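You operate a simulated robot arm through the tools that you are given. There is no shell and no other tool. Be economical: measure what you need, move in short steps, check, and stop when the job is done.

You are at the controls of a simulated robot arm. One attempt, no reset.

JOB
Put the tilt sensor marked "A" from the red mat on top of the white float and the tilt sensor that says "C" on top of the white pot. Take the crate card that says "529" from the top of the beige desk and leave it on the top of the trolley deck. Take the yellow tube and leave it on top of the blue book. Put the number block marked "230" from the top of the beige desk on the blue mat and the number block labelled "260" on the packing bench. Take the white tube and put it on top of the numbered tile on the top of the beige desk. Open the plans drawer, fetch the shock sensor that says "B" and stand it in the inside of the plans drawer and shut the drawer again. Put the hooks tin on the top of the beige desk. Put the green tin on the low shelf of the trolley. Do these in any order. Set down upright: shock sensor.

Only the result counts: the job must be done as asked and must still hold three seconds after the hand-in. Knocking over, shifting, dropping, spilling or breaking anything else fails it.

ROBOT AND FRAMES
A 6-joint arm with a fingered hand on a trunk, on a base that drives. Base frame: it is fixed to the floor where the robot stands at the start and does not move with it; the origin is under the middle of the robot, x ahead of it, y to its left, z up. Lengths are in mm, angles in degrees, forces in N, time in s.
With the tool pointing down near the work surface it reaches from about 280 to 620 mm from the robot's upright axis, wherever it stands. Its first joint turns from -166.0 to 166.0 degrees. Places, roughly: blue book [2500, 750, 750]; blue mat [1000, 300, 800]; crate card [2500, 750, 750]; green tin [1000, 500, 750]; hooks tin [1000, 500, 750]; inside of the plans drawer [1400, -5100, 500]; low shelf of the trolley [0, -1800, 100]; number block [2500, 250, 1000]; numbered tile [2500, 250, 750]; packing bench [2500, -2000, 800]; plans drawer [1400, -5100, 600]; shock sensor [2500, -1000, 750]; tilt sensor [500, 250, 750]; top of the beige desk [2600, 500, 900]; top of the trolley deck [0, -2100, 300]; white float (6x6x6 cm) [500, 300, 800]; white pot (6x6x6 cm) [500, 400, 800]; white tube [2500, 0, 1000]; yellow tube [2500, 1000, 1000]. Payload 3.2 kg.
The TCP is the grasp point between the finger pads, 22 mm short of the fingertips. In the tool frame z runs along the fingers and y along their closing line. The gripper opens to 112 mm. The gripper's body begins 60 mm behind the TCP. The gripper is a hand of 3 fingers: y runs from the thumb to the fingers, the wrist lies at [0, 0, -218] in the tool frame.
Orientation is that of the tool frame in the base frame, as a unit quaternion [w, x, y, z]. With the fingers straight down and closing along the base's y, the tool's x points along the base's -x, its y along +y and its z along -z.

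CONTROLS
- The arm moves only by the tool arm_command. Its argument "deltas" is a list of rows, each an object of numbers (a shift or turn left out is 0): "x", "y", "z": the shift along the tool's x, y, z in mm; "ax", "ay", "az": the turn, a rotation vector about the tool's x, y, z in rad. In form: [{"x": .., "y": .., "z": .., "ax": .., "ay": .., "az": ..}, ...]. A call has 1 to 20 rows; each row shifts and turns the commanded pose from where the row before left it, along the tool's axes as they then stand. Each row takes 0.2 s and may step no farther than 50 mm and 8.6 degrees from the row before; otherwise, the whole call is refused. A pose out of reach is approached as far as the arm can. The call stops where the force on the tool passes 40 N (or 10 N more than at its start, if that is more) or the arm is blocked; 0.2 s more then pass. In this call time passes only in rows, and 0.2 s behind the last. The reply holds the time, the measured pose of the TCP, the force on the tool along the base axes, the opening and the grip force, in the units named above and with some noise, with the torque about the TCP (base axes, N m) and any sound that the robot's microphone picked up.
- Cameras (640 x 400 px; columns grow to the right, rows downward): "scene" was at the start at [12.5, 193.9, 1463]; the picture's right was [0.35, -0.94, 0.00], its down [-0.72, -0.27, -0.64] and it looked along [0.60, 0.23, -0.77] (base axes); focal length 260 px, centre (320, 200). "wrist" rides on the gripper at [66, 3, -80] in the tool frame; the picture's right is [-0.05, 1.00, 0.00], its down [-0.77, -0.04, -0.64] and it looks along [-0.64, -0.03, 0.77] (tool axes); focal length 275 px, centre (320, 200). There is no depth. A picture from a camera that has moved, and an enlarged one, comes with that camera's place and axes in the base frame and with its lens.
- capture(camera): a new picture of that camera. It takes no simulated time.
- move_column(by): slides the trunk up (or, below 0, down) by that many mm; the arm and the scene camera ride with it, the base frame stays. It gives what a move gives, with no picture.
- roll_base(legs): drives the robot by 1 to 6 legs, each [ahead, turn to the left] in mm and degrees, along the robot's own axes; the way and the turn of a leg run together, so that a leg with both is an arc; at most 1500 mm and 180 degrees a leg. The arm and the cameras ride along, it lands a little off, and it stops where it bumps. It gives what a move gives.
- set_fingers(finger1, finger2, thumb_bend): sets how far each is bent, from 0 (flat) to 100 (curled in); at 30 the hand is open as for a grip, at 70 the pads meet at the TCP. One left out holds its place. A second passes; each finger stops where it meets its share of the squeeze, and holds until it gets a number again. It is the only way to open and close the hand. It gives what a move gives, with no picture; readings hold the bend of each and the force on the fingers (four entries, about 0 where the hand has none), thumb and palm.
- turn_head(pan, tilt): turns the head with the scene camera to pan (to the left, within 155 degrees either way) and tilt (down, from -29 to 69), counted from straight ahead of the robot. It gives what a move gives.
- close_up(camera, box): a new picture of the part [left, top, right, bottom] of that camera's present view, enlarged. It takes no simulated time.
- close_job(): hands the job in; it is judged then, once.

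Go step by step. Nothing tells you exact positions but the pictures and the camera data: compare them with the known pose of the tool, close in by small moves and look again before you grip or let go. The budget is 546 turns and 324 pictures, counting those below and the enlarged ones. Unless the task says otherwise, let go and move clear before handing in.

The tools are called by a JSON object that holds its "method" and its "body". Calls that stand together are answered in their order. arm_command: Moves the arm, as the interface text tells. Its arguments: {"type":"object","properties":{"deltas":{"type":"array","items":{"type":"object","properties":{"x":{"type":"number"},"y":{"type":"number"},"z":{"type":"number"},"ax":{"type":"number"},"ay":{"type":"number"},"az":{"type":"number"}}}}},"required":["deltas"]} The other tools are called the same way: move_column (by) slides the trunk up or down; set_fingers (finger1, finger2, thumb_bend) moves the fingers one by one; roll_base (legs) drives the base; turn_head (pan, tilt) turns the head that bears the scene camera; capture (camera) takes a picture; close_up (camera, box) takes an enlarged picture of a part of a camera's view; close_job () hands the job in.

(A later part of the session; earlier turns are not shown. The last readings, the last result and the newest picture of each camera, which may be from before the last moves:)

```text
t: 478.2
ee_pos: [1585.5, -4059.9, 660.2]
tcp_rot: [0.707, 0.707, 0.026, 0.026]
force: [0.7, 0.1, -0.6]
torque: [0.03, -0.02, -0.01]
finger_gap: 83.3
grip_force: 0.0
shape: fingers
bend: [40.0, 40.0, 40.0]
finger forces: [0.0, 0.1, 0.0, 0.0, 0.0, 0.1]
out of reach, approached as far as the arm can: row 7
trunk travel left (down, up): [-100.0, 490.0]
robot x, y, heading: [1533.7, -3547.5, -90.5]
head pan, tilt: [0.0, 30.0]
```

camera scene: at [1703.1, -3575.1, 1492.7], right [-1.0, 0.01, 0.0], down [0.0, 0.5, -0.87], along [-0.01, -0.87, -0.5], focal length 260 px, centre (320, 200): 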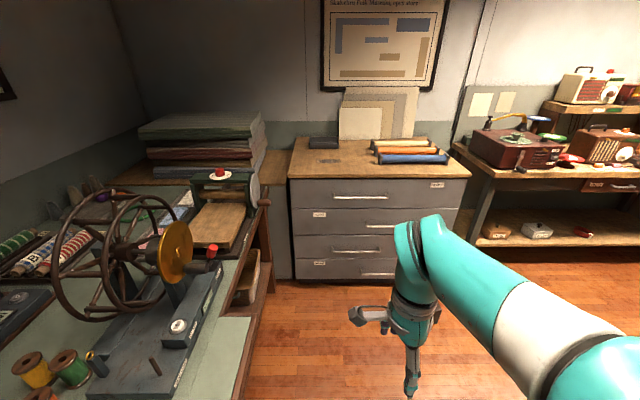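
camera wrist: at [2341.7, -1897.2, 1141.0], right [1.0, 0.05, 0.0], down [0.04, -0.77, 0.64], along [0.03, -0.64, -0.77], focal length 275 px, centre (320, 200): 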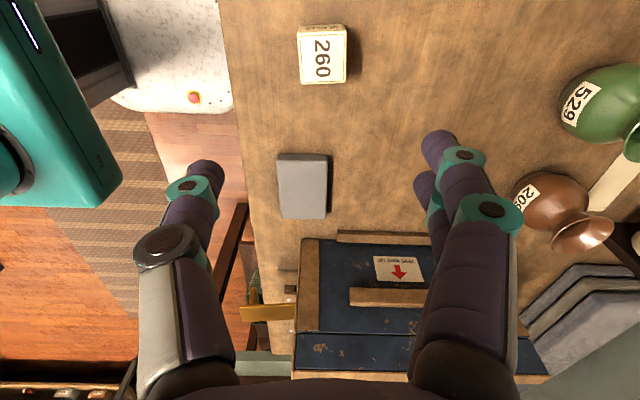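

The hand points forward now. I'll straighten its yaw, then drive diagonally to line up with the handle.

{"method": "arm_command", "body": {"deltas": [{"ay": -0.0735}]}}

{"method": "roll_base", "body": {"legs": [[0, -30], [660, 0], [0, 30.5]]}}

{"method": "turn_head", "body": {"pan": 0, "tilt": 30}}

{"method": "capture", "body": {"camera": "scene"}}

{"method": "capture", "body": {"camera": "wrist"}}

```text
t: 478.6
ee_pos: [1587.9, -4060.0, 659.9]
tcp_rot: [0.707, 0.708, 0.001, 0.0]
force: [-0.4, -0.9, -0.1]
torque: [-0.02, -0.02, -0.03]
finger_gap: 83.7
grip_force: 0.1
shape: fingers
bend: [40.0, 40.0, 40.0]
finger forces: [0.1, 0.0, 0.0, 0.0, 0.0, 0.1]
trunk travel left (down, up): [-100.0, 490.0]
robot x, y, heading: [1537.3, -3544.6, -90.4]
head pan, tilt: [0.0, 30.0]
```

```text
t: 485.3
ee_pos: [1251.3, -4638.1, 660.3]
tcp_rot: [0.707, 0.707, 0.004, 0.003]
force: [-0.5, 0.2, 0.1]
torque: [0.02, 0.0, 0.01]
finger_gap: 83.7
grip_force: 0.0
shape: fingers
bend: [40.0, 40.0, 40.0]
finger forces: [0.0, 0.0, 0.0, 0.1, 0.1, 0.0]
trunk travel left (down, up): [-100.0, 490.0]
robot x, y, heading: [1194.0, -4123.6, -90.0]
head pan, tilt: [0.0, 30.0]
```

```text
t: 485.9
ee_pos: [1250.4, -4637.8, 659.8]
tcp_rot: [0.706, 0.708, 0.004, 0.003]
force: [-1.4, -0.1, -0.1]
torque: [0.01, 0.01, 0.03]
finger_gap: 83.4
grip_force: 0.0
shape: fingers
bend: [40.0, 40.0, 40.0]
finger forces: [0.0, 0.0, 0.1, 0.1, 0.0, 0.1]
trunk travel left (down, up): [-100.0, 490.0]
robot x, y, heading: [1194.9, -4125.4, -90.1]
head pan, tilt: [0.0, 30.0]
```

```text
134 pictures are left
camera scene: at [1362.2, -4151.9, 1092.7], right [-1.0, 0.0, 0.0], down [0.0, 0.5, -0.87], along [0.0, -0.87, -0.5], focal length 260 px, centre (320, 200)
```

scene: 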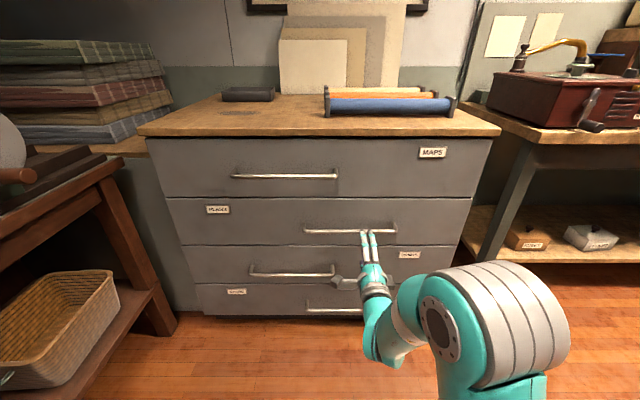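

```text
133 pictures are left
camera wrist: at [1315.4, -4557.5, 662.6], right [-0.05, 0.0, 1.0], down [-0.78, 0.63, -0.04], along [-0.63, -0.78, -0.03], focal length 275 px, centre (320, 200)
```

wrist: 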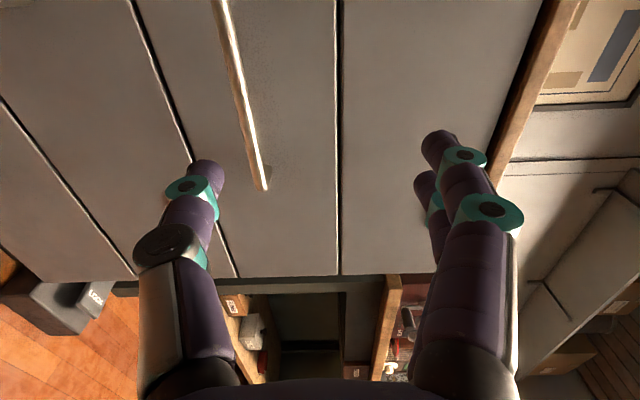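

Solving both views, the handle bar lies at y about -4839, z about 579, x 1113–1414. I'll lower the hand to that height and drive closer.

{"method": "arm_command", "body": {"deltas": [{"y": -40}, {"y": -41}]}}

{"method": "roll_base", "body": {"legs": [[140, 0]]}}

{"method": "capture", "body": {"camera": "scene"}}

{"method": "capture", "body": {"camera": "wrist"}}

```text
t: 486.5
ee_pos: [1250.7, -4638.1, 579.0]
tcp_rot: [0.707, 0.707, 0.004, 0.003]
force: [-0.2, -0.3, -0.1]
torque: [0.04, 0.0, -0.01]
finger_gap: 83.7
grip_force: 0.1
shape: fingers
bend: [40.0, 40.0, 40.0]
finger forces: [0.0, 0.0, 0.0, 0.0, 0.0, 0.0]
trunk travel left (down, up): [-100.0, 490.0]
robot x, y, heading: [1196.7, -4121.7, -89.8]
head pan, tilt: [0.0, 30.0]
```

```text
t: 487.8
ee_pos: [1248.9, -4780.3, 579.7]
tcp_rot: [0.707, 0.707, 0.003, 0.001]
force: [-0.7, -0.6, 0.2]
torque: [-0.01, 0.02, 0.02]
finger_gap: 83.5
grip_force: 0.0
shape: fingers
bend: [40.0, 40.0, 40.0]
finger forces: [0.0, 0.0, 0.1, 0.1, 0.0, 0.0]
trunk travel left (down, up): [-100.0, 490.0]
robot x, y, heading: [1193.0, -4266.4, -89.9]
head pan, tilt: [0.0, 30.0]
```

```text
132 pictures are left
camera scene: at [1362.2, -4294.5, 1092.7], right [-1.0, 0.0, 0.0], down [0.0, 0.5, -0.87], along [0.0, -0.87, -0.5], focal length 260 px, centre (320, 200)
```

scene: 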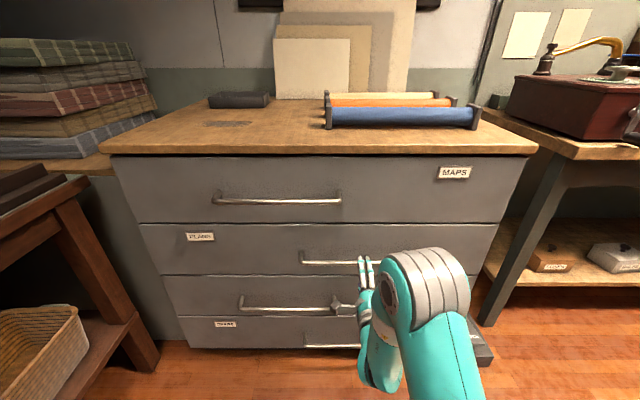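

```text
131 pictures are left
camera wrist: at [1314.9, -4699.2, 582.1], right [-0.05, 0.0, 1.0], down [-0.78, 0.63, -0.04], along [-0.63, -0.78, -0.03], focal length 275 px, centre (320, 200)
```

wrist: 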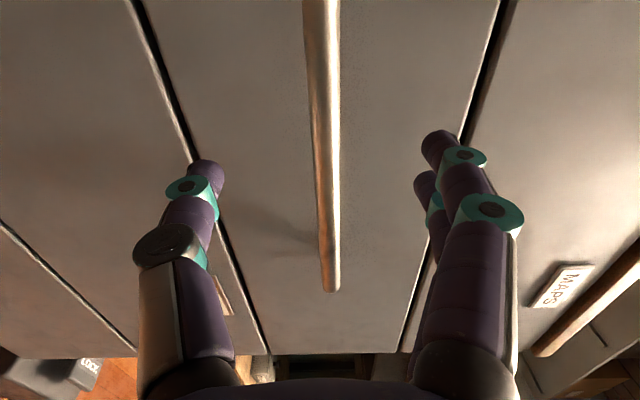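

The bar is right between the fingers' plane. Advancing carefully.

{"method": "arm_command", "body": {"deltas": [{"z": 15}, {"z": 15}, {"z": 10}, {"z": 5}]}}

{"method": "capture", "body": {"camera": "wrist"}}

{"method": "close_up", "body": {"camera": "scene", "box": [280, 210, 440, 330]}}

```text
t: 488.8
ee_pos: [1250.9, -4826.4, 578.9]
tcp_rot: [0.707, 0.707, 0.004, 0.002]
force: [0.0, 0.5, 0.1]
torque: [0.05, 0.02, 0.0]
finger_gap: 83.4
grip_force: 0.1
shape: fingers
bend: [40.0, 40.0, 40.0]
finger forces: [0.0, 0.0, 0.0, 0.0, 0.1, 0.0]
trunk travel left (down, up): [-100.0, 490.0]
robot x, y, heading: [1194.1, -4266.8, -89.7]
head pan, tilt: [0.0, 30.0]
```

```text
130 pictures are left
camera wrist: at [1314.9, -4745.0, 582.3], right [-0.05, 0.0, 1.0], down [-0.78, 0.63, -0.03], along [-0.63, -0.78, -0.03], focal length 275 px, centre (320, 200)
```

wrist: 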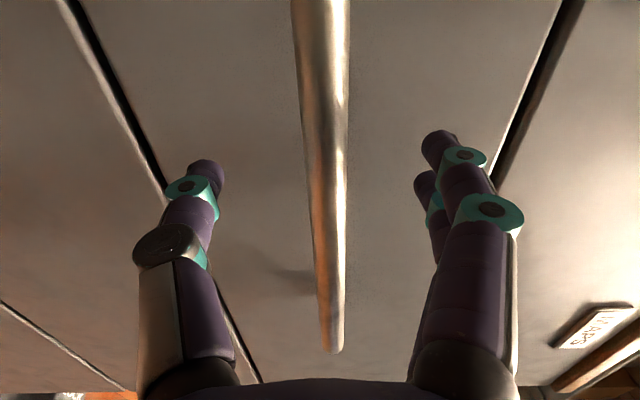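

```text
3.33 times, centred on (360, 270) of scene
camera zoom: at [1362.2, -4294.5, 1092.7], right [-1.0, 0.0, 0.0], down [0.0, 0.5, -0.87], along [0.0, -0.87, -0.5], focal length 867 px, centre (187, -33)
```

zoom: 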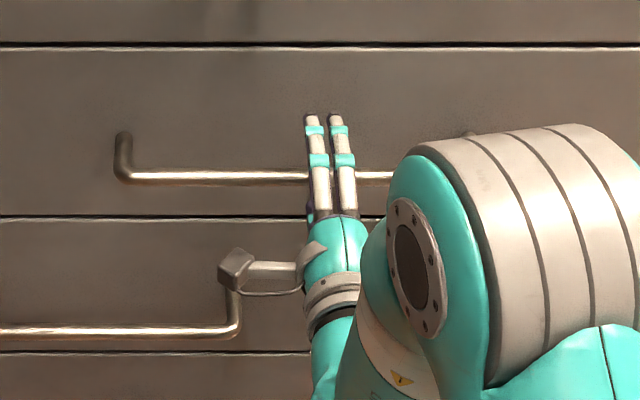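

The bar sits between the finger pads and the drawer face is about 50 mm behind it. I'll advance 6 mm and close.

{"method": "arm_command", "body": {"deltas": [{"y": 3, "z": 6}]}}

{"method": "set_fingers", "body": {"finger1": 73, "finger2": 73, "thumb_bend": 73}}

{"method": "capture", "body": {"camera": "wrist"}}

```text
t: 489.2
ee_pos: [1250.5, -4831.1, 582.5]
tcp_rot: [0.707, 0.707, 0.004, 0.002]
force: [-0.8, -0.5, 0.6]
torque: [-0.02, 0.0, -0.04]
finger_gap: 83.7
grip_force: 0.1
shape: fingers
bend: [40.0, 40.0, 40.0]
finger forces: [0.0, 0.1, 0.0, 0.0, 0.0, 0.1]
trunk travel left (down, up): [-100.0, 490.0]
robot x, y, heading: [1199.3, -4265.3, -90.0]
head pan, tilt: [0.0, 30.0]
```

```text
t: 490.2
ee_pos: [1250.2, -4830.7, 582.1]
tcp_rot: [0.707, 0.707, 0.003, 0.001]
force: [0.2, -0.6, -0.9]
torque: [0.01, 0.02, -0.01]
finger_gap: 0.1
grip_force: 0.7
shape: fingers
bend: [73.0, 73.0, 72.0]
finger forces: [0.1, 0.1, 0.0, 0.0, 2.0, 0.1]
trunk travel left (down, up): [-100.0, 490.0]
robot x, y, heading: [1197.1, -4263.4, -89.8]
head pan, tilt: [0.0, 30.0]
```

```text
128 pictures are left
camera wrist: at [1315.0, -4751.0, 584.6], right [-0.05, 0.0, 1.0], down [-0.78, 0.63, -0.04], along [-0.63, -0.78, -0.03], focal length 275 px, centre (320, 200)
```

wrist: 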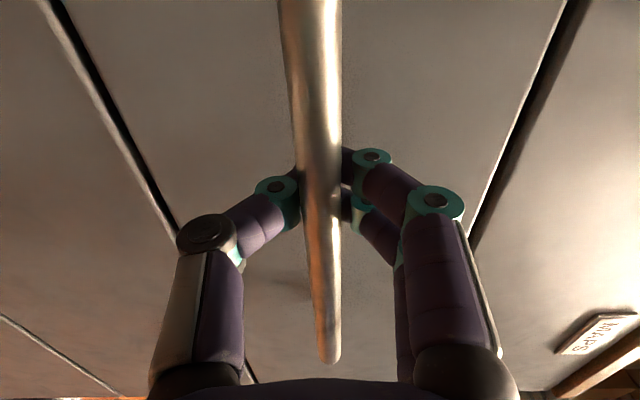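

The fingers have closed behind the bar, so it is hooked. I'll pull by driving back, first a short way.

{"method": "roll_base", "body": {"legs": [[-120, 0]]}}

{"method": "capture", "body": {"camera": "scene"}}

```text
t: 491.5
ee_pos: [1248.6, -4714.7, 582.4]
tcp_rot: [0.707, 0.708, 0.003, 0.003]
force: [-0.4, 1.1, 0.5]
torque: [0.01, -0.01, 0.0]
finger_gap: 0.0
grip_force: 0.1
shape: fingers
bend: [73.0, 73.0, 72.0]
finger forces: [0.0, 0.0, 0.0, 0.0, 0.1, 0.1]
trunk travel left (down, up): [-100.0, 490.0]
robot x, y, heading: [1197.7, -4147.8, -90.0]
head pan, tilt: [0.0, 30.0]
```

```text
127 pictures are left
camera scene: at [1362.3, -4176.6, 1092.7], right [-1.0, 0.0, 0.0], down [0.0, 0.5, -0.87], along [0.0, -0.87, -0.5], focal length 260 px, centre (320, 200)
```

scene: 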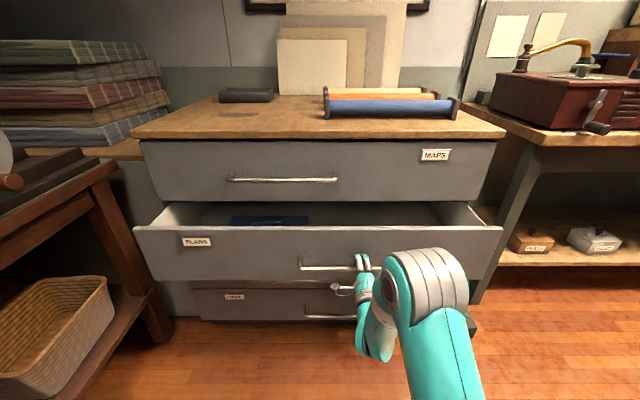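

The drawer opens. Pulling further.

{"method": "roll_base", "body": {"legs": [[-150, 0]]}}

{"method": "capture", "body": {"camera": "scene"}}

```text
t: 492.8
ee_pos: [1250.1, -4565.6, 582.7]
tcp_rot: [0.708, 0.707, 0.002, 0.001]
force: [0.3, -0.6, 0.5]
torque: [-0.01, -0.02, 0.0]
finger_gap: 0.1
grip_force: 0.1
shape: fingers
bend: [73.0, 73.0, 73.0]
finger forces: [0.0, 0.1, 0.1, 0.1, 0.1, 0.0]
trunk travel left (down, up): [-100.0, 490.0]
robot x, y, heading: [1196.2, -4002.2, -90.3]
head pan, tilt: [0.0, 30.0]
```

```text
126 pictures are left
camera scene: at [1362.6, -4028.7, 1092.7], right [-1.0, 0.0, 0.0], down [0.0, 0.5, -0.87], along [0.0, -0.87, -0.5], focal length 260 px, centre (320, 200)
```

scene: 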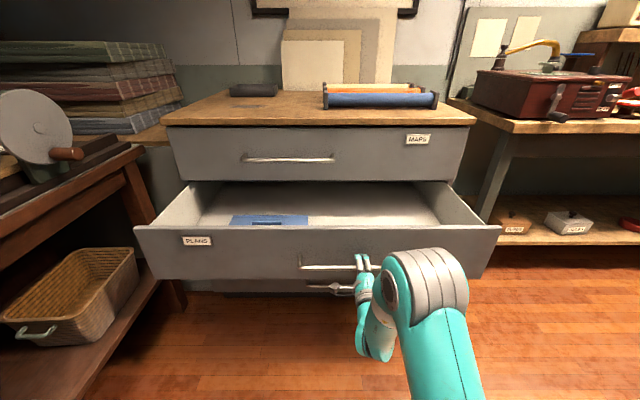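

{"method": "roll_base", "body": {"legs": [[-60, 0]]}}

{"method": "capture", "body": {"camera": "scene"}}

{"method": "capture", "body": {"camera": "wrist"}}

```text
t: 493.8
ee_pos: [1247.9, -4505.9, 582.8]
tcp_rot: [0.708, 0.707, 0.002, 0.0]
force: [0.2, -0.1, 1.1]
torque: [-0.02, 0.01, 0.0]
finger_gap: 0.0
grip_force: 0.1
shape: fingers
bend: [73.0, 73.0, 73.0]
finger forces: [0.2, 0.0, 0.0, 0.1, 0.0, 0.1]
trunk travel left (down, up): [-100.0, 490.0]
robot x, y, heading: [1195.4, -3940.7, -90.2]
head pan, tilt: [0.0, 30.0]
```

```text
125 pictures are left
camera scene: at [1362.8, -3968.2, 1092.7], right [-1.0, 0.0, 0.0], down [0.0, 0.5, -0.87], along [0.0, -0.87, -0.5], focal length 260 px, centre (320, 200)
```

scene: 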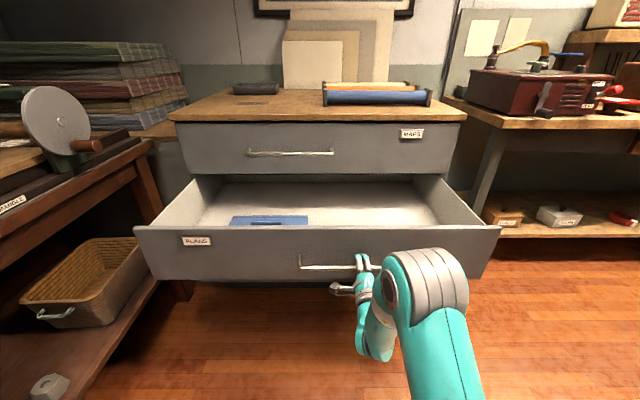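

```text
124 pictures are left
camera wrist: at [1313.9, -4424.7, 585.2], right [-0.05, 0.0, 1.0], down [-0.77, 0.63, -0.04], along [-0.63, -0.77, -0.03], focal length 275 px, centre (320, 200)
```

wrist: 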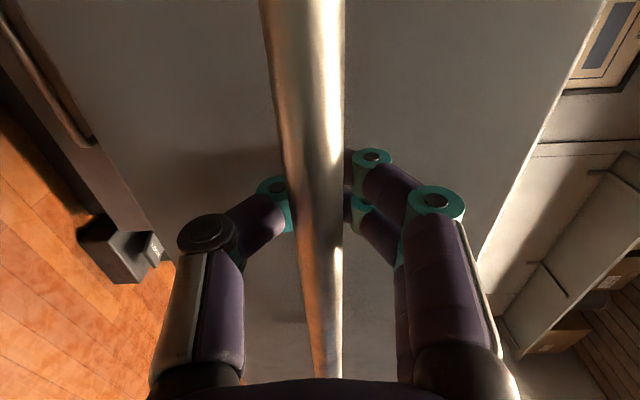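

The drawer is open about 320 mm. I'll release the handle and back away.

{"method": "set_fingers", "body": {"finger1": 40, "finger2": 40, "thumb_bend": 40}}

{"method": "roll_base", "body": {"legs": [[-200, 0]]}}

{"method": "capture", "body": {"camera": "scene"}}

```text
t: 494.8
ee_pos: [1248.4, -4506.0, 582.1]
tcp_rot: [0.707, 0.707, 0.002, 0.001]
force: [0.3, -0.2, -0.1]
torque: [-0.01, -0.02, 0.0]
finger_gap: 83.1
grip_force: 0.0
shape: fingers
bend: [40.0, 40.0, 40.0]
finger forces: [0.0, 0.0, 0.1, 0.0, 0.0, 0.0]
trunk travel left (down, up): [-100.0, 490.0]
robot x, y, heading: [1197.0, -3939.7, -90.2]
head pan, tilt: [0.0, 30.0]
```

```text
t: 496.4
ee_pos: [1248.5, -4301.7, 582.9]
tcp_rot: [0.708, 0.706, 0.0, -0.001]
force: [0.5, 1.1, -0.5]
torque: [-0.03, 0.0, -0.01]
finger_gap: 83.2
grip_force: 0.0
shape: fingers
bend: [40.0, 40.0, 40.0]
finger forces: [0.1, 0.1, 0.1, 0.1, 0.0, 0.0]
trunk travel left (down, up): [-100.0, 490.0]
robot x, y, heading: [1197.2, -3736.7, -90.4]
head pan, tilt: [0.0, 30.0]
```

```text
123 pictures are left
camera scene: at [1363.9, -3765.4, 1092.7], right [-1.0, 0.01, 0.0], down [0.0, 0.5, -0.87], along [-0.01, -0.87, -0.5], focal length 260 px, centre (320, 200)
```

scene: 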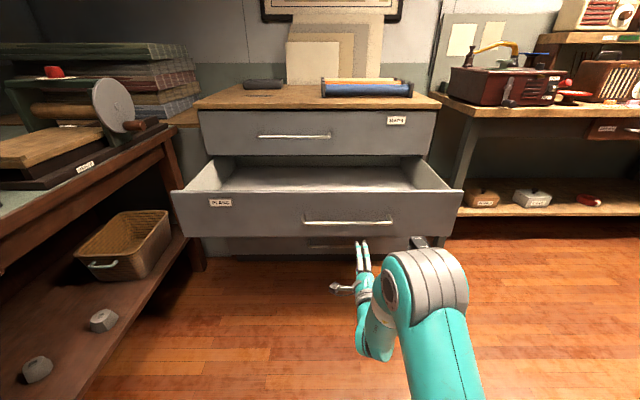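

The drawer stays open. I'll turn the hand back down, raise the column and retract.

{"method": "arm_command", "body": {"deltas": [{"ax": 0.1428}, {"ax": 0.1428}, {"ax": 0.1428}, {"ax": 0.1428}, {"ax": 0.1428}, {"ax": 0.1428}, {"ax": 0.1428}, {"ax": 0.1428}, {"ax": 0.1428}, {"ax": 0.1428}, {"ax": 0.1428}]}}

{"method": "move_column", "body": {"by": 400}}

{"method": "arm_command", "body": {"deltas": [{"y": -40}, {"y": -40}, {"y": -40}, {"y": -40}, {"y": -40}, {"y": -40}]}}

```text
t: 498.8
ee_pos: [1256.6, -4253.7, 514.0]
tcp_rot: [0.203, 0.977, -0.027, -0.053]
force: [0.1, -0.7, -1.0]
torque: [0.01, 0.02, -0.03]
finger_gap: 83.6
grip_force: 0.0
shape: fingers
bend: [40.0, 40.0, 40.0]
finger forces: [0.0, 0.0, 0.0, 0.1, 0.1, 0.0]
out of reach, approached as far as the arm can: row 6, 7, 8, 9, 10, 11
trunk travel left (down, up): [-100.0, 490.0]
robot x, y, heading: [1199.2, -3734.8, -90.4]
head pan, tilt: [0.0, 30.0]
```

```text
t: 502.6
ee_pos: [1255.3, -4253.6, 916.2]
tcp_rot: [0.203, 0.977, -0.026, -0.053]
force: [-0.3, 0.1, 0.7]
torque: [0.04, -0.03, 0.0]
finger_gap: 83.4
grip_force: 0.0
shape: fingers
bend: [40.0, 40.0, 40.0]
finger forces: [0.1, 0.1, 0.0, 0.0, 0.0, 0.1]
trunk travel left (down, up): [-500.0, 90.0]
robot x, y, heading: [1198.1, -3735.1, -90.4]
head pan, tilt: [0.0, 30.0]
```

```text
t: 504.0
ee_pos: [1286.0, -4076.3, 820.9]
tcp_rot: [0.204, 0.977, -0.026, -0.054]
force: [0.5, -0.6, -0.2]
torque: [-0.01, 0.01, 0.08]
finger_gap: 83.1
grip_force: 0.1
shape: fingers
bend: [40.0, 40.0, 40.0]
finger forces: [0.0, 0.1, 0.1, 0.0, 0.0, 0.0]
out of reach, approached as far as the arm can: row 5, 6
trunk travel left (down, up): [-500.0, 90.0]
robot x, y, heading: [1197.6, -3734.8, -90.2]
head pan, tilt: [0.0, 30.0]
```

The hand is still tilted; I'll correct its orientation.

{"method": "arm_command", "body": {"deltas": [{"ax": 0.137}, {"ax": 0.137}, {"ax": 0.137}, {"ay": 0.08, "az": -0.05}, {"ay": 0.036, "az": -0.023}]}}

```text
t: 505.2
ee_pos: [1279.7, -4066.4, 803.1]
tcp_rot: [0.052, 0.999, 0.001, -0.011]
force: [-0.7, -0.2, 0.4]
torque: [-0.01, -0.05, 0.0]
finger_gap: 83.8
grip_force: 0.1
shape: fingers
bend: [40.0, 40.0, 40.0]
finger forces: [0.0, 0.1, 0.0, 0.0, 0.0, 0.1]
out of reach, approached as far as the arm can: row 2, 4, 5
trunk travel left (down, up): [-500.0, 90.0]
robot x, y, heading: [1198.0, -3737.9, -90.2]
head pan, tilt: [0.0, 30.0]
```

{"method": "arm_command", "body": {"deltas": [{"z": -40}, {"z": -40}, {"z": -40}, {"ax": 0.104, "ay": 0.02}]}}

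```text
t: 506.2
ee_pos: [1282.5, -4025.7, 838.5]
tcp_rot: [0.061, 0.998, 0.0, -0.015]
force: [0.2, 0.9, -0.2]
torque: [-0.01, 0.02, -0.01]
finger_gap: 83.4
grip_force: 0.1
shape: fingers
bend: [40.0, 40.0, 40.0]
finger forces: [0.0, 0.1, 0.0, 0.0, 0.0, 0.0]
out of reach, approached as far as the arm can: row 1, 2, 3, 4
trunk travel left (down, up): [-500.0, 90.0]
robot x, y, heading: [1198.6, -3736.5, -90.3]
head pan, tilt: [0.0, 30.0]
```

{"method": "turn_head", "body": {"pan": -10, "tilt": 55}}

{"method": "capture", "body": {"camera": "scene"}}

```text
t: 507.1
ee_pos: [1282.7, -4026.4, 838.0]
tcp_rot: [0.06, 0.998, 0.001, -0.013]
force: [-0.4, 0.4, 0.1]
torque: [-0.03, 0.01, 0.0]
finger_gap: 83.5
grip_force: 0.1
shape: fingers
bend: [40.0, 40.0, 40.0]
finger forces: [0.0, 0.0, 0.1, 0.0, 0.0, 0.0]
trunk travel left (down, up): [-500.0, 90.0]
robot x, y, heading: [1196.7, -3732.6, -90.3]
head pan, tilt: [-10.0, 55.0]
```

```text
122 pictures are left
camera scene: at [1351.6, -3745.9, 1456.7], right [-0.98, 0.18, 0.0], down [0.15, 0.81, -0.57], along [-0.1, -0.56, -0.82], focal length 260 px, centre (320, 200)
```

scene: 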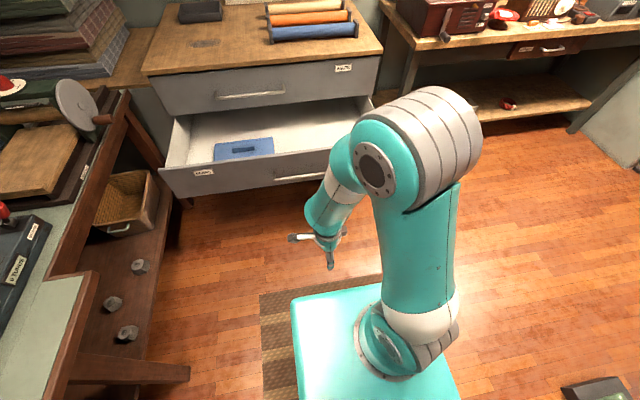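

The arm folded oddly. I'll extend forward again to unfold it, then correct the tilt.

{"method": "arm_command", "body": {"deltas": [{"y": 30, "z": -10}, {"y": 30, "z": -10}, {"y": 30, "z": -10}, {"y": 30, "z": -10}, {"y": 30, "z": -10}, {"y": 30, "z": -10}]}}

{"method": "capture", "body": {"camera": "scene"}}

```text
t: 508.5
ee_pos: [1278.6, -4122.8, 801.0]
tcp_rot: [0.071, 0.997, 0.0, -0.024]
force: [0.1, 0.6, -0.5]
torque: [0.02, -0.04, 0.0]
finger_gap: 83.7
grip_force: 0.0
shape: fingers
bend: [40.0, 40.0, 40.0]
finger forces: [0.0, 0.0, 0.0, 0.0, 0.0, 0.0]
out of reach, approached as far as the arm can: row 1, 2, 3, 4, 5, 6
trunk travel left (down, up): [-500.0, 90.0]
robot x, y, heading: [1199.8, -3733.2, -90.5]
head pan, tilt: [-10.0, 55.0]
```

```text
121 pictures are left
camera scene: at [1351.6, -3746.2, 1456.7], right [-0.98, 0.18, 0.0], down [0.15, 0.81, -0.57], along [-0.1, -0.56, -0.82], focal length 260 px, centre (320, 200)
```

scene: 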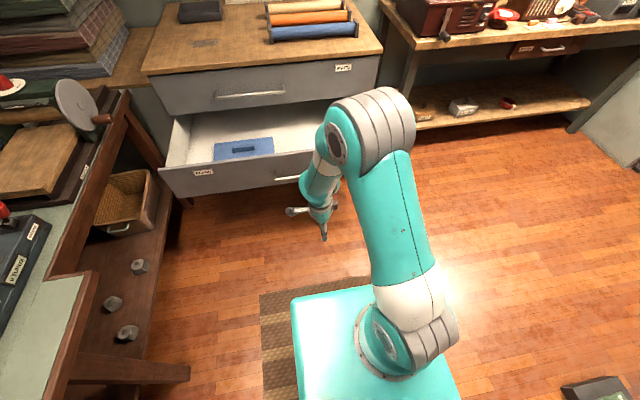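

{"method": "arm_command", "body": {"deltas": [{"ax": -0.14}, {"ax": -0.14}, {"ax": -0.14}, {"ax": -0.14}, {"ax": -0.14}, {"ax": -0.14}]}}

{"method": "capture", "body": {"camera": "scene"}}

```text
t: 509.9
ee_pos: [1256.4, -4118.4, 799.9]
tcp_rot: [0.263, 0.962, 0.005, -0.067]
force: [-0.9, -0.2, 0.1]
torque: [0.0, 0.0, 0.02]
finger_gap: 83.4
grip_force: 0.1
shape: fingers
bend: [40.0, 40.0, 40.0]
finger forces: [0.1, 0.0, 0.1, 0.0, 0.0, 0.1]
out of reach, approached as far as the arm can: row 2, 3, 4, 5
trunk travel left (down, up): [-500.0, 90.0]
robot x, y, heading: [1194.7, -3733.7, -90.6]
head pan, tilt: [-10.0, 55.0]
```

```text
120 pictures are left
camera scene: at [1351.7, -3745.9, 1456.7], right [-0.98, 0.18, 0.0], down [0.15, 0.81, -0.57], along [-0.1, -0.56, -0.82], focal length 260 px, centre (320, 200)
```

scene: 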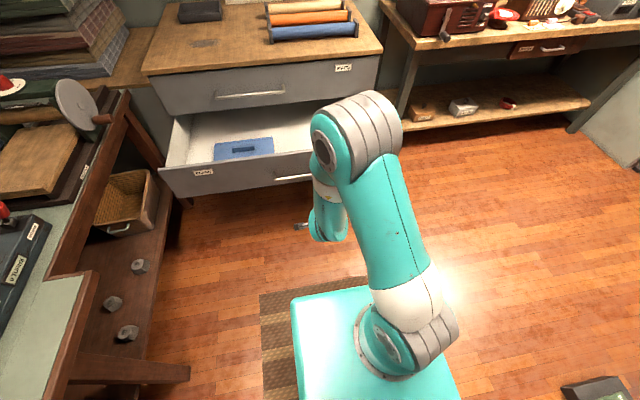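

I'll pitch the hand forward to horizontal again and raise it to the pose where the first rotation worked, then rotate down from there.

{"method": "arm_command", "body": {"deltas": [{"ax": -0.13, "y": 20}, {"ax": -0.13, "y": 20}, {"ax": -0.13, "y": 20}, {"ax": -0.13, "y": 20}, {"ax": -0.13, "y": 20}, {"ax": -0.13, "y": 20}, {"ax": -0.13, "y": 20}, {"ax": -0.1, "y": 20}]}}

{"method": "capture", "body": {"camera": "scene"}}

```text
t: 511.7
ee_pos: [1274.2, -4210.0, 926.1]
tcp_rot: [0.697, 0.714, 0.036, -0.057]
force: [-0.3, 0.1, -0.2]
torque: [-0.03, -0.02, -0.02]
finger_gap: 83.5
grip_force: 0.2
shape: fingers
bend: [40.0, 40.0, 40.0]
finger forces: [0.1, 0.1, 0.1, 0.0, 0.1, 0.0]
out of reach, approached as far as the arm can: row 2, 3
trunk travel left (down, up): [-500.0, 90.0]
robot x, y, heading: [1198.0, -3736.8, -90.1]
head pan, tilt: [-10.0, 55.0]
```

```text
119 pictures are left
camera scene: at [1351.6, -3745.9, 1456.7], right [-0.98, 0.18, 0.0], down [0.15, 0.81, -0.57], along [-0.1, -0.56, -0.82], focal length 260 px, centre (320, 200)
```

scene: 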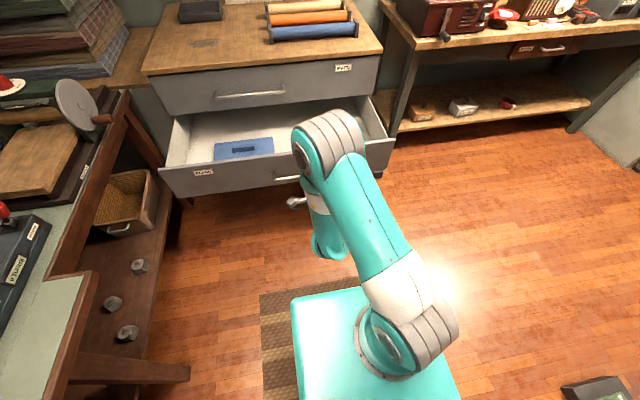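

{"method": "arm_command", "body": {"deltas": [{"y": 35, "z": 10}, {"y": 35, "z": 10}, {"y": 35, "z": 10}, {"y": 30, "z": 10}]}}

{"method": "capture", "body": {"camera": "scene"}}

```text
t: 512.7
ee_pos: [1289.2, -4253.3, 1057.7]
tcp_rot: [0.695, 0.716, 0.037, -0.058]
force: [-0.6, 0.1, -0.4]
torque: [0.01, 0.0, 0.01]
finger_gap: 83.5
grip_force: 0.0
shape: fingers
bend: [40.0, 40.0, 40.0]
finger forces: [0.0, 0.0, 0.0, 0.0, 0.0, 0.0]
trunk travel left (down, up): [-500.0, 90.0]
robot x, y, heading: [1194.9, -3733.7, -90.2]
head pan, tilt: [-10.0, 55.0]
```

```text
118 pictures are left
camera scene: at [1351.5, -3745.7, 1456.6], right [-0.98, 0.18, 0.0], down [0.15, 0.81, -0.57], along [-0.1, -0.56, -0.82], focal length 260 px, centre (320, 200)
```

scene: 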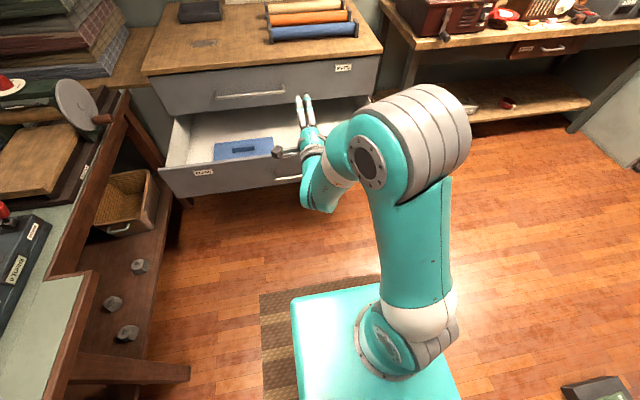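

Good pose. Now rotating the hand down.

{"method": "arm_command", "body": {"deltas": [{"ax": 0.14}, {"ax": 0.14}, {"ax": 0.14}, {"ax": 0.14}, {"ax": 0.14}, {"ax": 0.14}]}}

```text
t: 514.1
ee_pos: [1289.4, -4254.4, 1059.1]
tcp_rot: [0.344, 0.937, 0.01, -0.066]
force: [-0.3, 0.0, -0.3]
torque: [0.0, -0.02, 0.02]
finger_gap: 83.3
grip_force: 0.0
shape: fingers
bend: [40.0, 40.0, 40.0]
finger forces: [0.0, 0.0, 0.1, 0.1, 0.0, 0.0]
trunk travel left (down, up): [-500.0, 90.0]
robot x, y, heading: [1197.4, -3732.8, -90.3]
head pan, tilt: [-10.0, 55.0]
```

{"method": "arm_command", "body": {"deltas": [{"ax": 0.14}, {"ax": 0.14}, {"ax": 0.14}, {"ax": 0.14}, {"ax": 0.14}]}}

{"method": "capture", "body": {"camera": "scene"}}

```text
t: 515.3
ee_pos: [1295.4, -4236.3, 1021.5]
tcp_rot: [0.259, 0.963, 0.001, -0.076]
force: [0.6, 0.3, -0.6]
torque: [-0.02, -0.02, 0.01]
finger_gap: 83.8
grip_force: 0.0
shape: fingers
bend: [40.0, 40.0, 40.0]
finger forces: [0.1, 0.0, 0.0, 0.0, 0.0, 0.0]
out of reach, approached as far as the arm can: row 1, 2, 3, 4, 5
trunk travel left (down, up): [-500.0, 90.0]
robot x, y, heading: [1198.1, -3734.1, -90.4]
head pan, tilt: [-10.0, 55.0]
```

```text
117 pictures are left
camera scene: at [1351.5, -3745.8, 1456.7], right [-0.98, 0.18, 0.0], down [0.15, 0.81, -0.57], along [-0.1, -0.56, -0.82], focal length 260 px, centre (320, 200)
```

scene: 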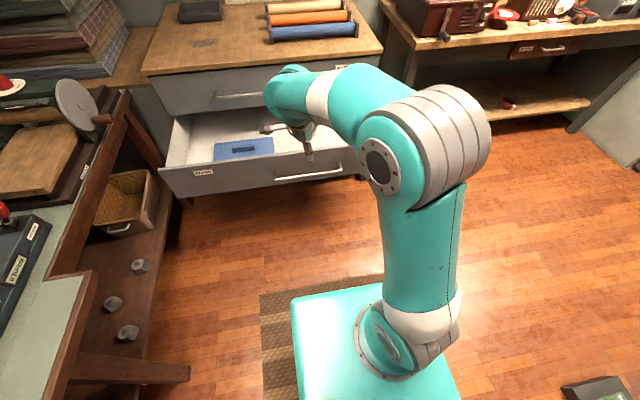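

That is the normal arm shape. I'll pull back a little and finish levelling the hand.

{"method": "arm_command", "body": {"deltas": [{"y": -26, "z": -15}, {"y": -26, "z": -15}, {"y": -26, "z": -15}, {"y": -26, "z": -15}, {"y": -26, "z": -15}]}}

{"method": "arm_command", "body": {"deltas": [{"ax": 0.13}, {"ax": 0.13}, {"ax": 0.13}, {"ax": 0.13}]}}

```text
t: 516.5
ee_pos: [1302.1, -4083.9, 1022.0]
tcp_rot: [0.259, 0.963, 0.0, -0.078]
force: [0.3, 0.6, -0.9]
torque: [0.01, 0.01, 0.01]
finger_gap: 83.4
grip_force: 0.0
shape: fingers
bend: [40.0, 40.0, 40.0]
finger forces: [0.0, 0.0, 0.0, 0.0, 0.0, 0.0]
trunk travel left (down, up): [-500.0, 90.0]
robot x, y, heading: [1195.9, -3736.2, -90.5]
head pan, tilt: [-10.0, 55.0]
```

```text
t: 517.5
ee_pos: [1261.0, -4049.5, 830.6]
tcp_rot: [0.018, 0.996, -0.019, -0.081]
force: [0.1, 0.4, -0.4]
torque: [0.04, 0.0, 0.0]
finger_gap: 83.5
grip_force: 0.0
shape: fingers
bend: [40.0, 40.0, 40.0]
finger forces: [0.0, 0.1, 0.0, 0.0, 0.0, 0.0]
out of reach, approached as far as the arm can: row 1, 2, 3, 4
trunk travel left (down, up): [-500.0, 90.0]
robot x, y, heading: [1197.9, -3735.2, -90.4]
head pan, tilt: [-10.0, 55.0]
```

{"method": "capture", "body": {"camera": "scene"}}

```text
116 pictures are left
camera scene: at [1351.5, -3746.0, 1456.7], right [-0.98, 0.18, 0.0], down [0.15, 0.81, -0.57], along [-0.1, -0.56, -0.82], focal length 260 px, centre (320, 200)
```

scene: 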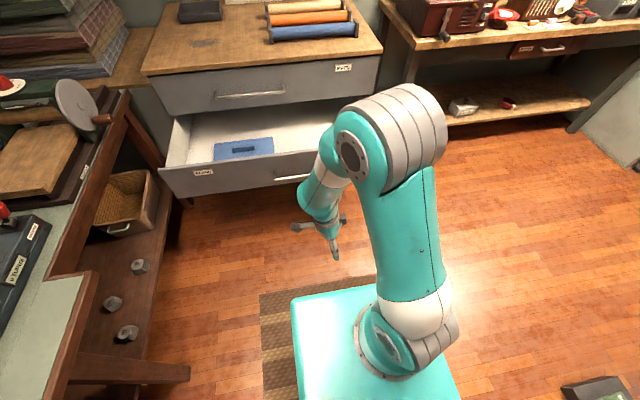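

I'll move the hand outward and lower so that the wrist passes through straight and unflips.

{"method": "arm_command", "body": {"deltas": [{"z": 30, "y": 10}, {"z": 30, "y": 20}, {"z": 20, "y": 30}, {"z": 15, "y": 35}, {"z": 10, "y": 35}, {"z": 10, "y": 35}]}}

{"method": "capture", "body": {"camera": "scene"}}

```text
t: 518.9
ee_pos: [1228.3, -4189.4, 703.8]
tcp_rot: [0.01, 0.997, -0.019, -0.079]
force: [-0.2, -0.4, 0.3]
torque: [0.01, 0.02, 0.02]
finger_gap: 83.3
grip_force: 0.1
shape: fingers
bend: [40.0, 40.0, 40.0]
finger forces: [0.0, 0.0, 0.0, 0.0, 0.0, 0.0]
out of reach, approached as far as the arm can: row 5, 6
trunk travel left (down, up): [-500.0, 90.0]
robot x, y, heading: [1196.4, -3733.3, -90.4]
head pan, tilt: [-10.0, 55.0]
```

```text
115 pictures are left
camera scene: at [1351.6, -3746.0, 1456.7], right [-0.98, 0.18, 0.0], down [0.15, 0.81, -0.57], along [-0.1, -0.56, -0.82], focal length 260 px, centre (320, 200)
```

scene: 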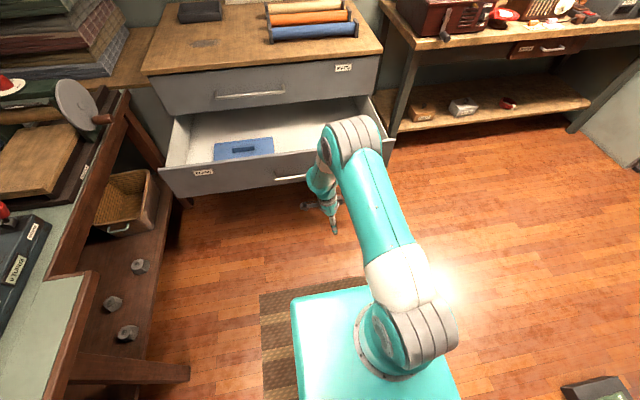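

{"method": "arm_command", "body": {"deltas": [{"ay": 0.08}, {"ay": 0.08}, {"y": 30}, {"y": 30}, {"y": 30}]}}

{"method": "capture", "body": {"camera": "scene"}}

```text
t: 520.1
ee_pos: [1215.0, -4200.1, 669.5]
tcp_rot: [0.025, 0.998, -0.018, -0.054]
force: [0.0, 0.5, 0.6]
torque: [-0.02, -0.01, -0.03]
finger_gap: 83.5
grip_force: 0.1
shape: fingers
bend: [40.0, 40.0, 40.0]
finger forces: [0.1, 0.0, 0.1, 0.0, 0.1, 0.0]
out of reach, approached as far as the arm can: row 1, 2, 3, 4, 5
trunk travel left (down, up): [-500.0, 90.0]
robot x, y, heading: [1196.7, -3736.3, -90.3]
head pan, tilt: [-10.0, 55.0]
```

```text
114 pictures are left
camera scene: at [1351.6, -3746.1, 1456.7], right [-0.98, 0.18, 0.0], down [0.15, 0.81, -0.57], along [-0.1, -0.56, -0.82], focal length 260 px, centre (320, 200)
```

scene: 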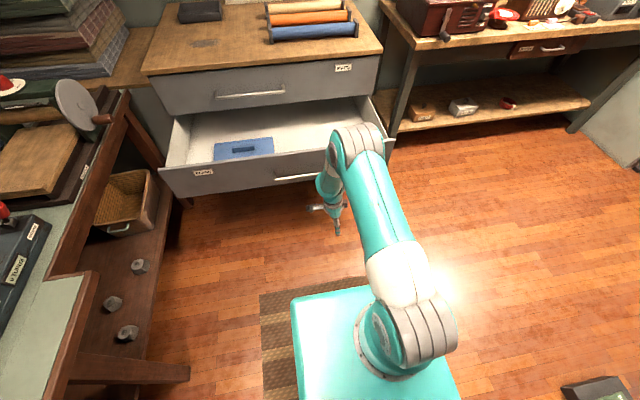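

{"method": "arm_command", "body": {"deltas": [{"z": -20}, {"z": -20}, {"z": -20}]}}

{"method": "arm_command", "body": {"deltas": [{"y": -20}, {"y": -20}, {"y": -20}]}}

```text
t: 520.9
ee_pos: [1213.0, -4164.5, 713.7]
tcp_rot: [0.019, 0.998, -0.019, -0.049]
force: [-0.2, 0.8, 0.0]
torque: [0.01, 0.01, 0.01]
finger_gap: 83.7
grip_force: 0.0
shape: fingers
bend: [40.0, 40.0, 40.0]
finger forces: [0.0, 0.0, 0.1, 0.0, 0.0, 0.0]
out of reach, approached as far as the arm can: row 1, 2, 3
trunk travel left (down, up): [-500.0, 90.0]
robot x, y, heading: [1197.2, -3730.5, -90.4]
head pan, tilt: [-10.0, 55.0]
```

```text
t: 521.7
ee_pos: [1216.5, -4106.3, 711.6]
tcp_rot: [0.015, 0.999, -0.019, -0.044]
force: [0.4, -0.2, -0.1]
torque: [-0.02, -0.03, 0.0]
finger_gap: 83.9
grip_force: 0.0
shape: fingers
bend: [40.0, 40.0, 40.0]
finger forces: [0.0, 0.0, 0.0, 0.0, 0.0, 0.0]
trunk travel left (down, up): [-500.0, 90.0]
robot x, y, heading: [1199.3, -3735.4, -90.3]
head pan, tilt: [-10.0, 55.0]
```

The wrist seems stuck at a straight-wrist singularity. I'll tilt the hand sideways, pass outward, then untilt.

{"method": "arm_command", "body": {"deltas": [{"ay": -0.12}, {"ay": -0.12}, {"ay": -0.12}, {"y": 30}, {"y": 30}, {"y": 30}, {"y": 30}, {"y": 30}]}}

{"method": "capture", "body": {"camera": "scene"}}

```text
t: 523.5
ee_pos: [1210.8, -4256.4, 717.2]
tcp_rot: [0.012, 0.975, -0.021, -0.222]
force: [-0.1, 0.2, 0.0]
torque: [0.0, -0.02, -0.01]
finger_gap: 83.5
grip_force: 0.1
shape: fingers
bend: [40.0, 40.0, 40.0]
finger forces: [0.1, 0.0, 0.0, 0.0, 0.0, 0.0]
trunk travel left (down, up): [-500.0, 90.0]
robot x, y, heading: [1199.3, -3735.3, -90.5]
head pan, tilt: [-10.0, 55.0]
```

```text
113 pictures are left
camera scene: at [1351.6, -3746.1, 1456.7], right [-0.98, 0.18, 0.0], down [0.15, 0.81, -0.57], along [-0.1, -0.56, -0.82], focal length 260 px, centre (320, 200)
```

scene: 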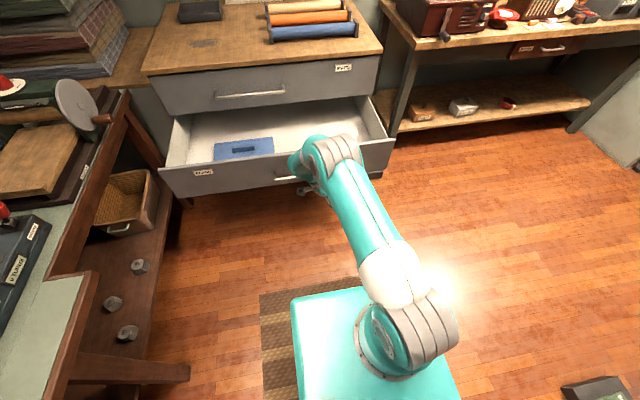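

It passed without limits. Now untilting.

{"method": "arm_command", "body": {"deltas": [{"ay": 0.112}, {"ay": 0.112}, {"ay": 0.112}, {"ay": 0.112}]}}

```text
t: 524.5
ee_pos: [1201.1, -4206.5, 695.4]
tcp_rot: [0.027, 0.997, -0.018, -0.068]
force: [0.2, -0.3, 1.1]
torque: [0.0, -0.02, -0.01]
finger_gap: 83.3
grip_force: 0.1
shape: fingers
bend: [40.0, 40.0, 40.0]
finger forces: [0.0, 0.0, 0.0, 0.0, 0.0, 0.1]
out of reach, approached as far as the arm can: row 2, 3, 4
trunk travel left (down, up): [-500.0, 90.0]
robot x, y, heading: [1197.9, -3735.5, -90.6]
head pan, tilt: [-10.0, 55.0]
```

{"method": "arm_command", "body": {"deltas": [{"y": -30}, {"y": -30}, {"y": -30}, {"ay": 0.13}, {"ay": 0.13}, {"ay": 0.13}, {"ay": 0.13}]}}

{"method": "arm_command", "body": {"deltas": [{"y": 30}, {"y": 30}, {"y": 30}, {"y": 30}, {"y": 30}]}}

```text
t: 526.1
ee_pos: [1203.9, -4120.1, 689.1]
tcp_rot: [0.04, 0.987, -0.012, 0.157]
force: [0.1, 0.6, -0.4]
torque: [0.0, -0.02, 0.0]
finger_gap: 83.8
grip_force: 0.1
shape: fingers
bend: [40.0, 40.0, 40.0]
finger forces: [0.0, 0.1, 0.0, 0.1, 0.0, 0.0]
out of reach, approached as far as the arm can: row 5
trunk travel left (down, up): [-500.0, 90.0]
robot x, y, heading: [1201.7, -3733.6, -90.4]
head pan, tilt: [-10.0, 55.0]
```

```text
t: 527.3
ee_pos: [1199.2, -4272.4, 704.0]
tcp_rot: [0.04, 0.987, -0.011, 0.154]
force: [-0.3, 0.8, 0.6]
torque: [-0.02, 0.01, 0.03]
finger_gap: 83.5
grip_force: 0.0
shape: fingers
bend: [40.0, 40.0, 40.0]
finger forces: [0.0, 0.0, 0.0, 0.0, 0.0, 0.2]
trunk travel left (down, up): [-500.0, 90.0]
robot x, y, heading: [1201.5, -3734.3, -90.4]
head pan, tilt: [-10.0, 55.0]
```

{"method": "arm_command", "body": {"deltas": [{"ay": -0.08}, {"ay": -0.08}, {"ay": -0.08}, {"ay": -0.07}]}}

{"method": "capture", "body": {"camera": "scene"}}

```text
t: 528.3
ee_pos: [1197.8, -4271.2, 703.2]
tcp_rot: [0.039, 0.999, -0.018, 0.001]
force: [0.4, 1.0, 0.1]
torque: [-0.06, 0.04, 0.01]
finger_gap: 83.4
grip_force: 0.0
shape: fingers
bend: [40.0, 40.0, 40.0]
finger forces: [0.1, 0.0, 0.0, 0.0, 0.1, 0.1]
trunk travel left (down, up): [-500.0, 90.0]
robot x, y, heading: [1195.6, -3735.7, -90.5]
head pan, tilt: [-10.0, 55.0]
```

```text
112 pictures are left
camera scene: at [1351.7, -3745.9, 1456.7], right [-0.98, 0.18, 0.0], down [0.15, 0.81, -0.57], along [-0.1, -0.56, -0.82], focal length 260 px, centre (320, 200)
```

scene: 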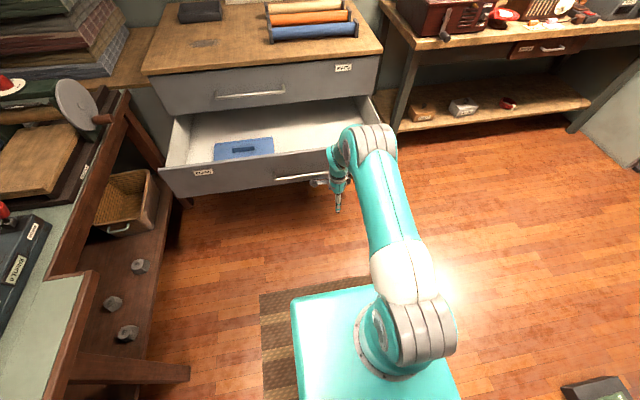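

Back to the normal shape. I'll level the hand, then raise and retract.

{"method": "arm_command", "body": {"deltas": [{"ax": 0.078}, {"z": -40, "y": -15}, {"z": -40, "y": -15}, {"z": -40, "y": -20}, {"z": -40, "y": -20}, {"z": -40, "y": -25}, {"z": -40, "y": -25}, {"z": -35, "y": -30}, {"z": -35, "y": -30}, {"z": -30, "y": -30}, {"y": -40}]}}

```text
t: 530.7
ee_pos: [1203.4, -4021.5, 1042.7]
tcp_rot: [-0.001, 1.0, -0.017, 0.003]
force: [0.3, -0.1, -0.3]
torque: [0.03, 0.02, 0.01]
finger_gap: 83.6
grip_force: 0.0
shape: fingers
bend: [40.0, 40.0, 40.0]
finger forces: [0.0, 0.1, 0.0, 0.0, 0.1, 0.1]
trunk travel left (down, up): [-500.0, 90.0]
robot x, y, heading: [1200.5, -3732.2, -90.2]
head pan, tilt: [-10.0, 55.0]
```

Good. Now to fetch shock sensor B from the packing bench.

{"method": "roll_base", "body": {"legs": [[0, 90.2], [400, 0], [0, 90], [1500, 0], [1120, 0], [0, -90]]}}

{"method": "roll_base", "body": {"legs": [[250, 0]]}}

{"method": "turn_head", "body": {"pan": 0, "tilt": 45}}

{"method": "capture", "body": {"camera": "scene"}}

```text
t: 557.0
ee_pos: [1932.5, -1139.7, 1042.0]
tcp_rot: [-0.001, 0.723, 0.691, 0.0]
force: [-0.2, -0.4, -0.5]
torque: [0.0, -0.03, 0.0]
finger_gap: 83.5
grip_force: 0.1
shape: fingers
bend: [40.0, 40.0, 40.0]
finger forces: [0.0, 0.0, 0.0, 0.1, 0.0, 0.0]
trunk travel left (down, up): [-500.0, 90.0]
robot x, y, heading: [1644.8, -1143.2, -1.4]
head pan, tilt: [-10.0, 55.0]
```

```text
t: 558.8
ee_pos: [2182.8, -1142.0, 1041.9]
tcp_rot: [-0.001, 0.722, 0.692, 0.001]
force: [0.3, -1.2, -0.4]
torque: [0.03, 0.0, 0.02]
finger_gap: 83.6
grip_force: 0.1
shape: fingers
bend: [40.0, 40.0, 40.0]
finger forces: [0.0, 0.0, 0.1, 0.0, 0.0, 0.0]
trunk travel left (down, up): [-500.0, 90.0]
robot x, y, heading: [1896.6, -1147.5, -0.6]
head pan, tilt: [-10.0, 55.0]
```

```text
t: 559.5
ee_pos: [2182.6, -1143.2, 1040.6]
tcp_rot: [-0.002, 0.721, 0.693, 0.0]
force: [0.3, -0.8, -0.6]
torque: [-0.01, -0.04, 0.0]
finger_gap: 83.7
grip_force: 0.1
shape: fingers
bend: [40.0, 40.0, 40.0]
finger forces: [0.0, 0.1, 0.0, 0.0, 0.0, 0.1]
trunk travel left (down, up): [-500.0, 90.0]
robot x, y, heading: [1897.1, -1149.7, -0.8]
head pan, tilt: [0.0, 45.0]
```

```text
111 pictures are left
camera scene: at [1919.3, -981.2, 1470.1], right [-0.01, -1.0, 0.0], down [-0.71, 0.01, -0.71], along [0.71, -0.01, -0.71], focal length 260 px, centre (320, 200)
```

scene: 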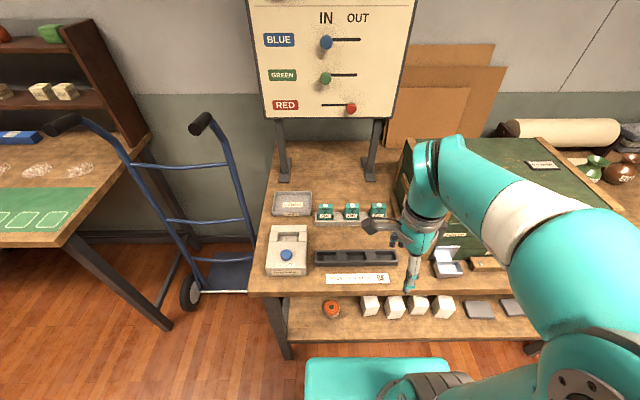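

{"method": "close_up", "body": {"camera": "scene", "box": [260, 180, 430, 290]}}

{"method": "capture", "body": {"camera": "wrist"}}

```text
3.64 times, centred on (345, 235) of scene
camera zoom: at [1919.3, -981.2, 1470.1], right [-0.01, -1.0, 0.0], down [-0.71, 0.01, -0.71], along [0.71, -0.01, -0.71], focal length 946 px, centre (229, 73)
```

zoom: 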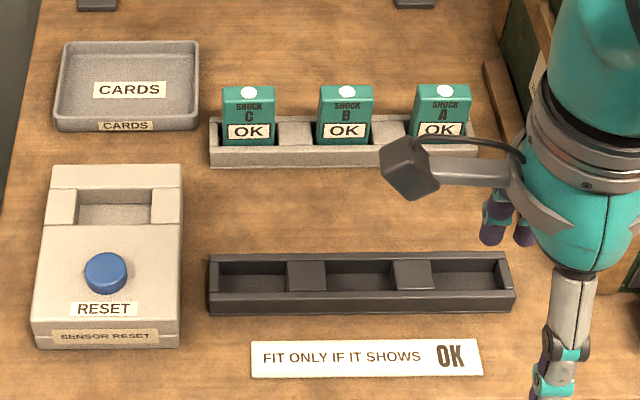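

```text
109 pictures are left
camera wrist: at [2187.7, -1077.5, 1121.9], right [1.0, -0.09, 0.0], down [-0.07, -0.77, 0.63], along [-0.06, -0.63, -0.77], focal length 275 px, centre (320, 200)
```

wrist: 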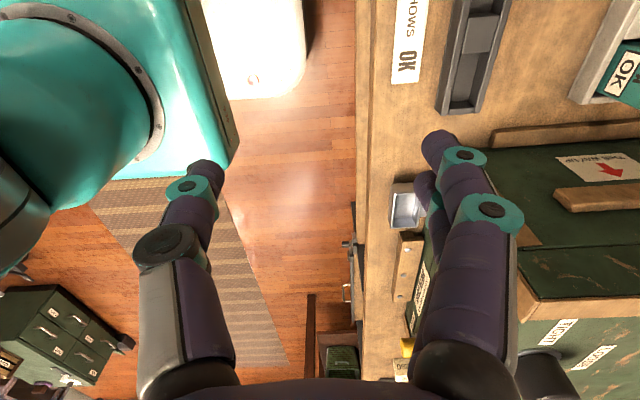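

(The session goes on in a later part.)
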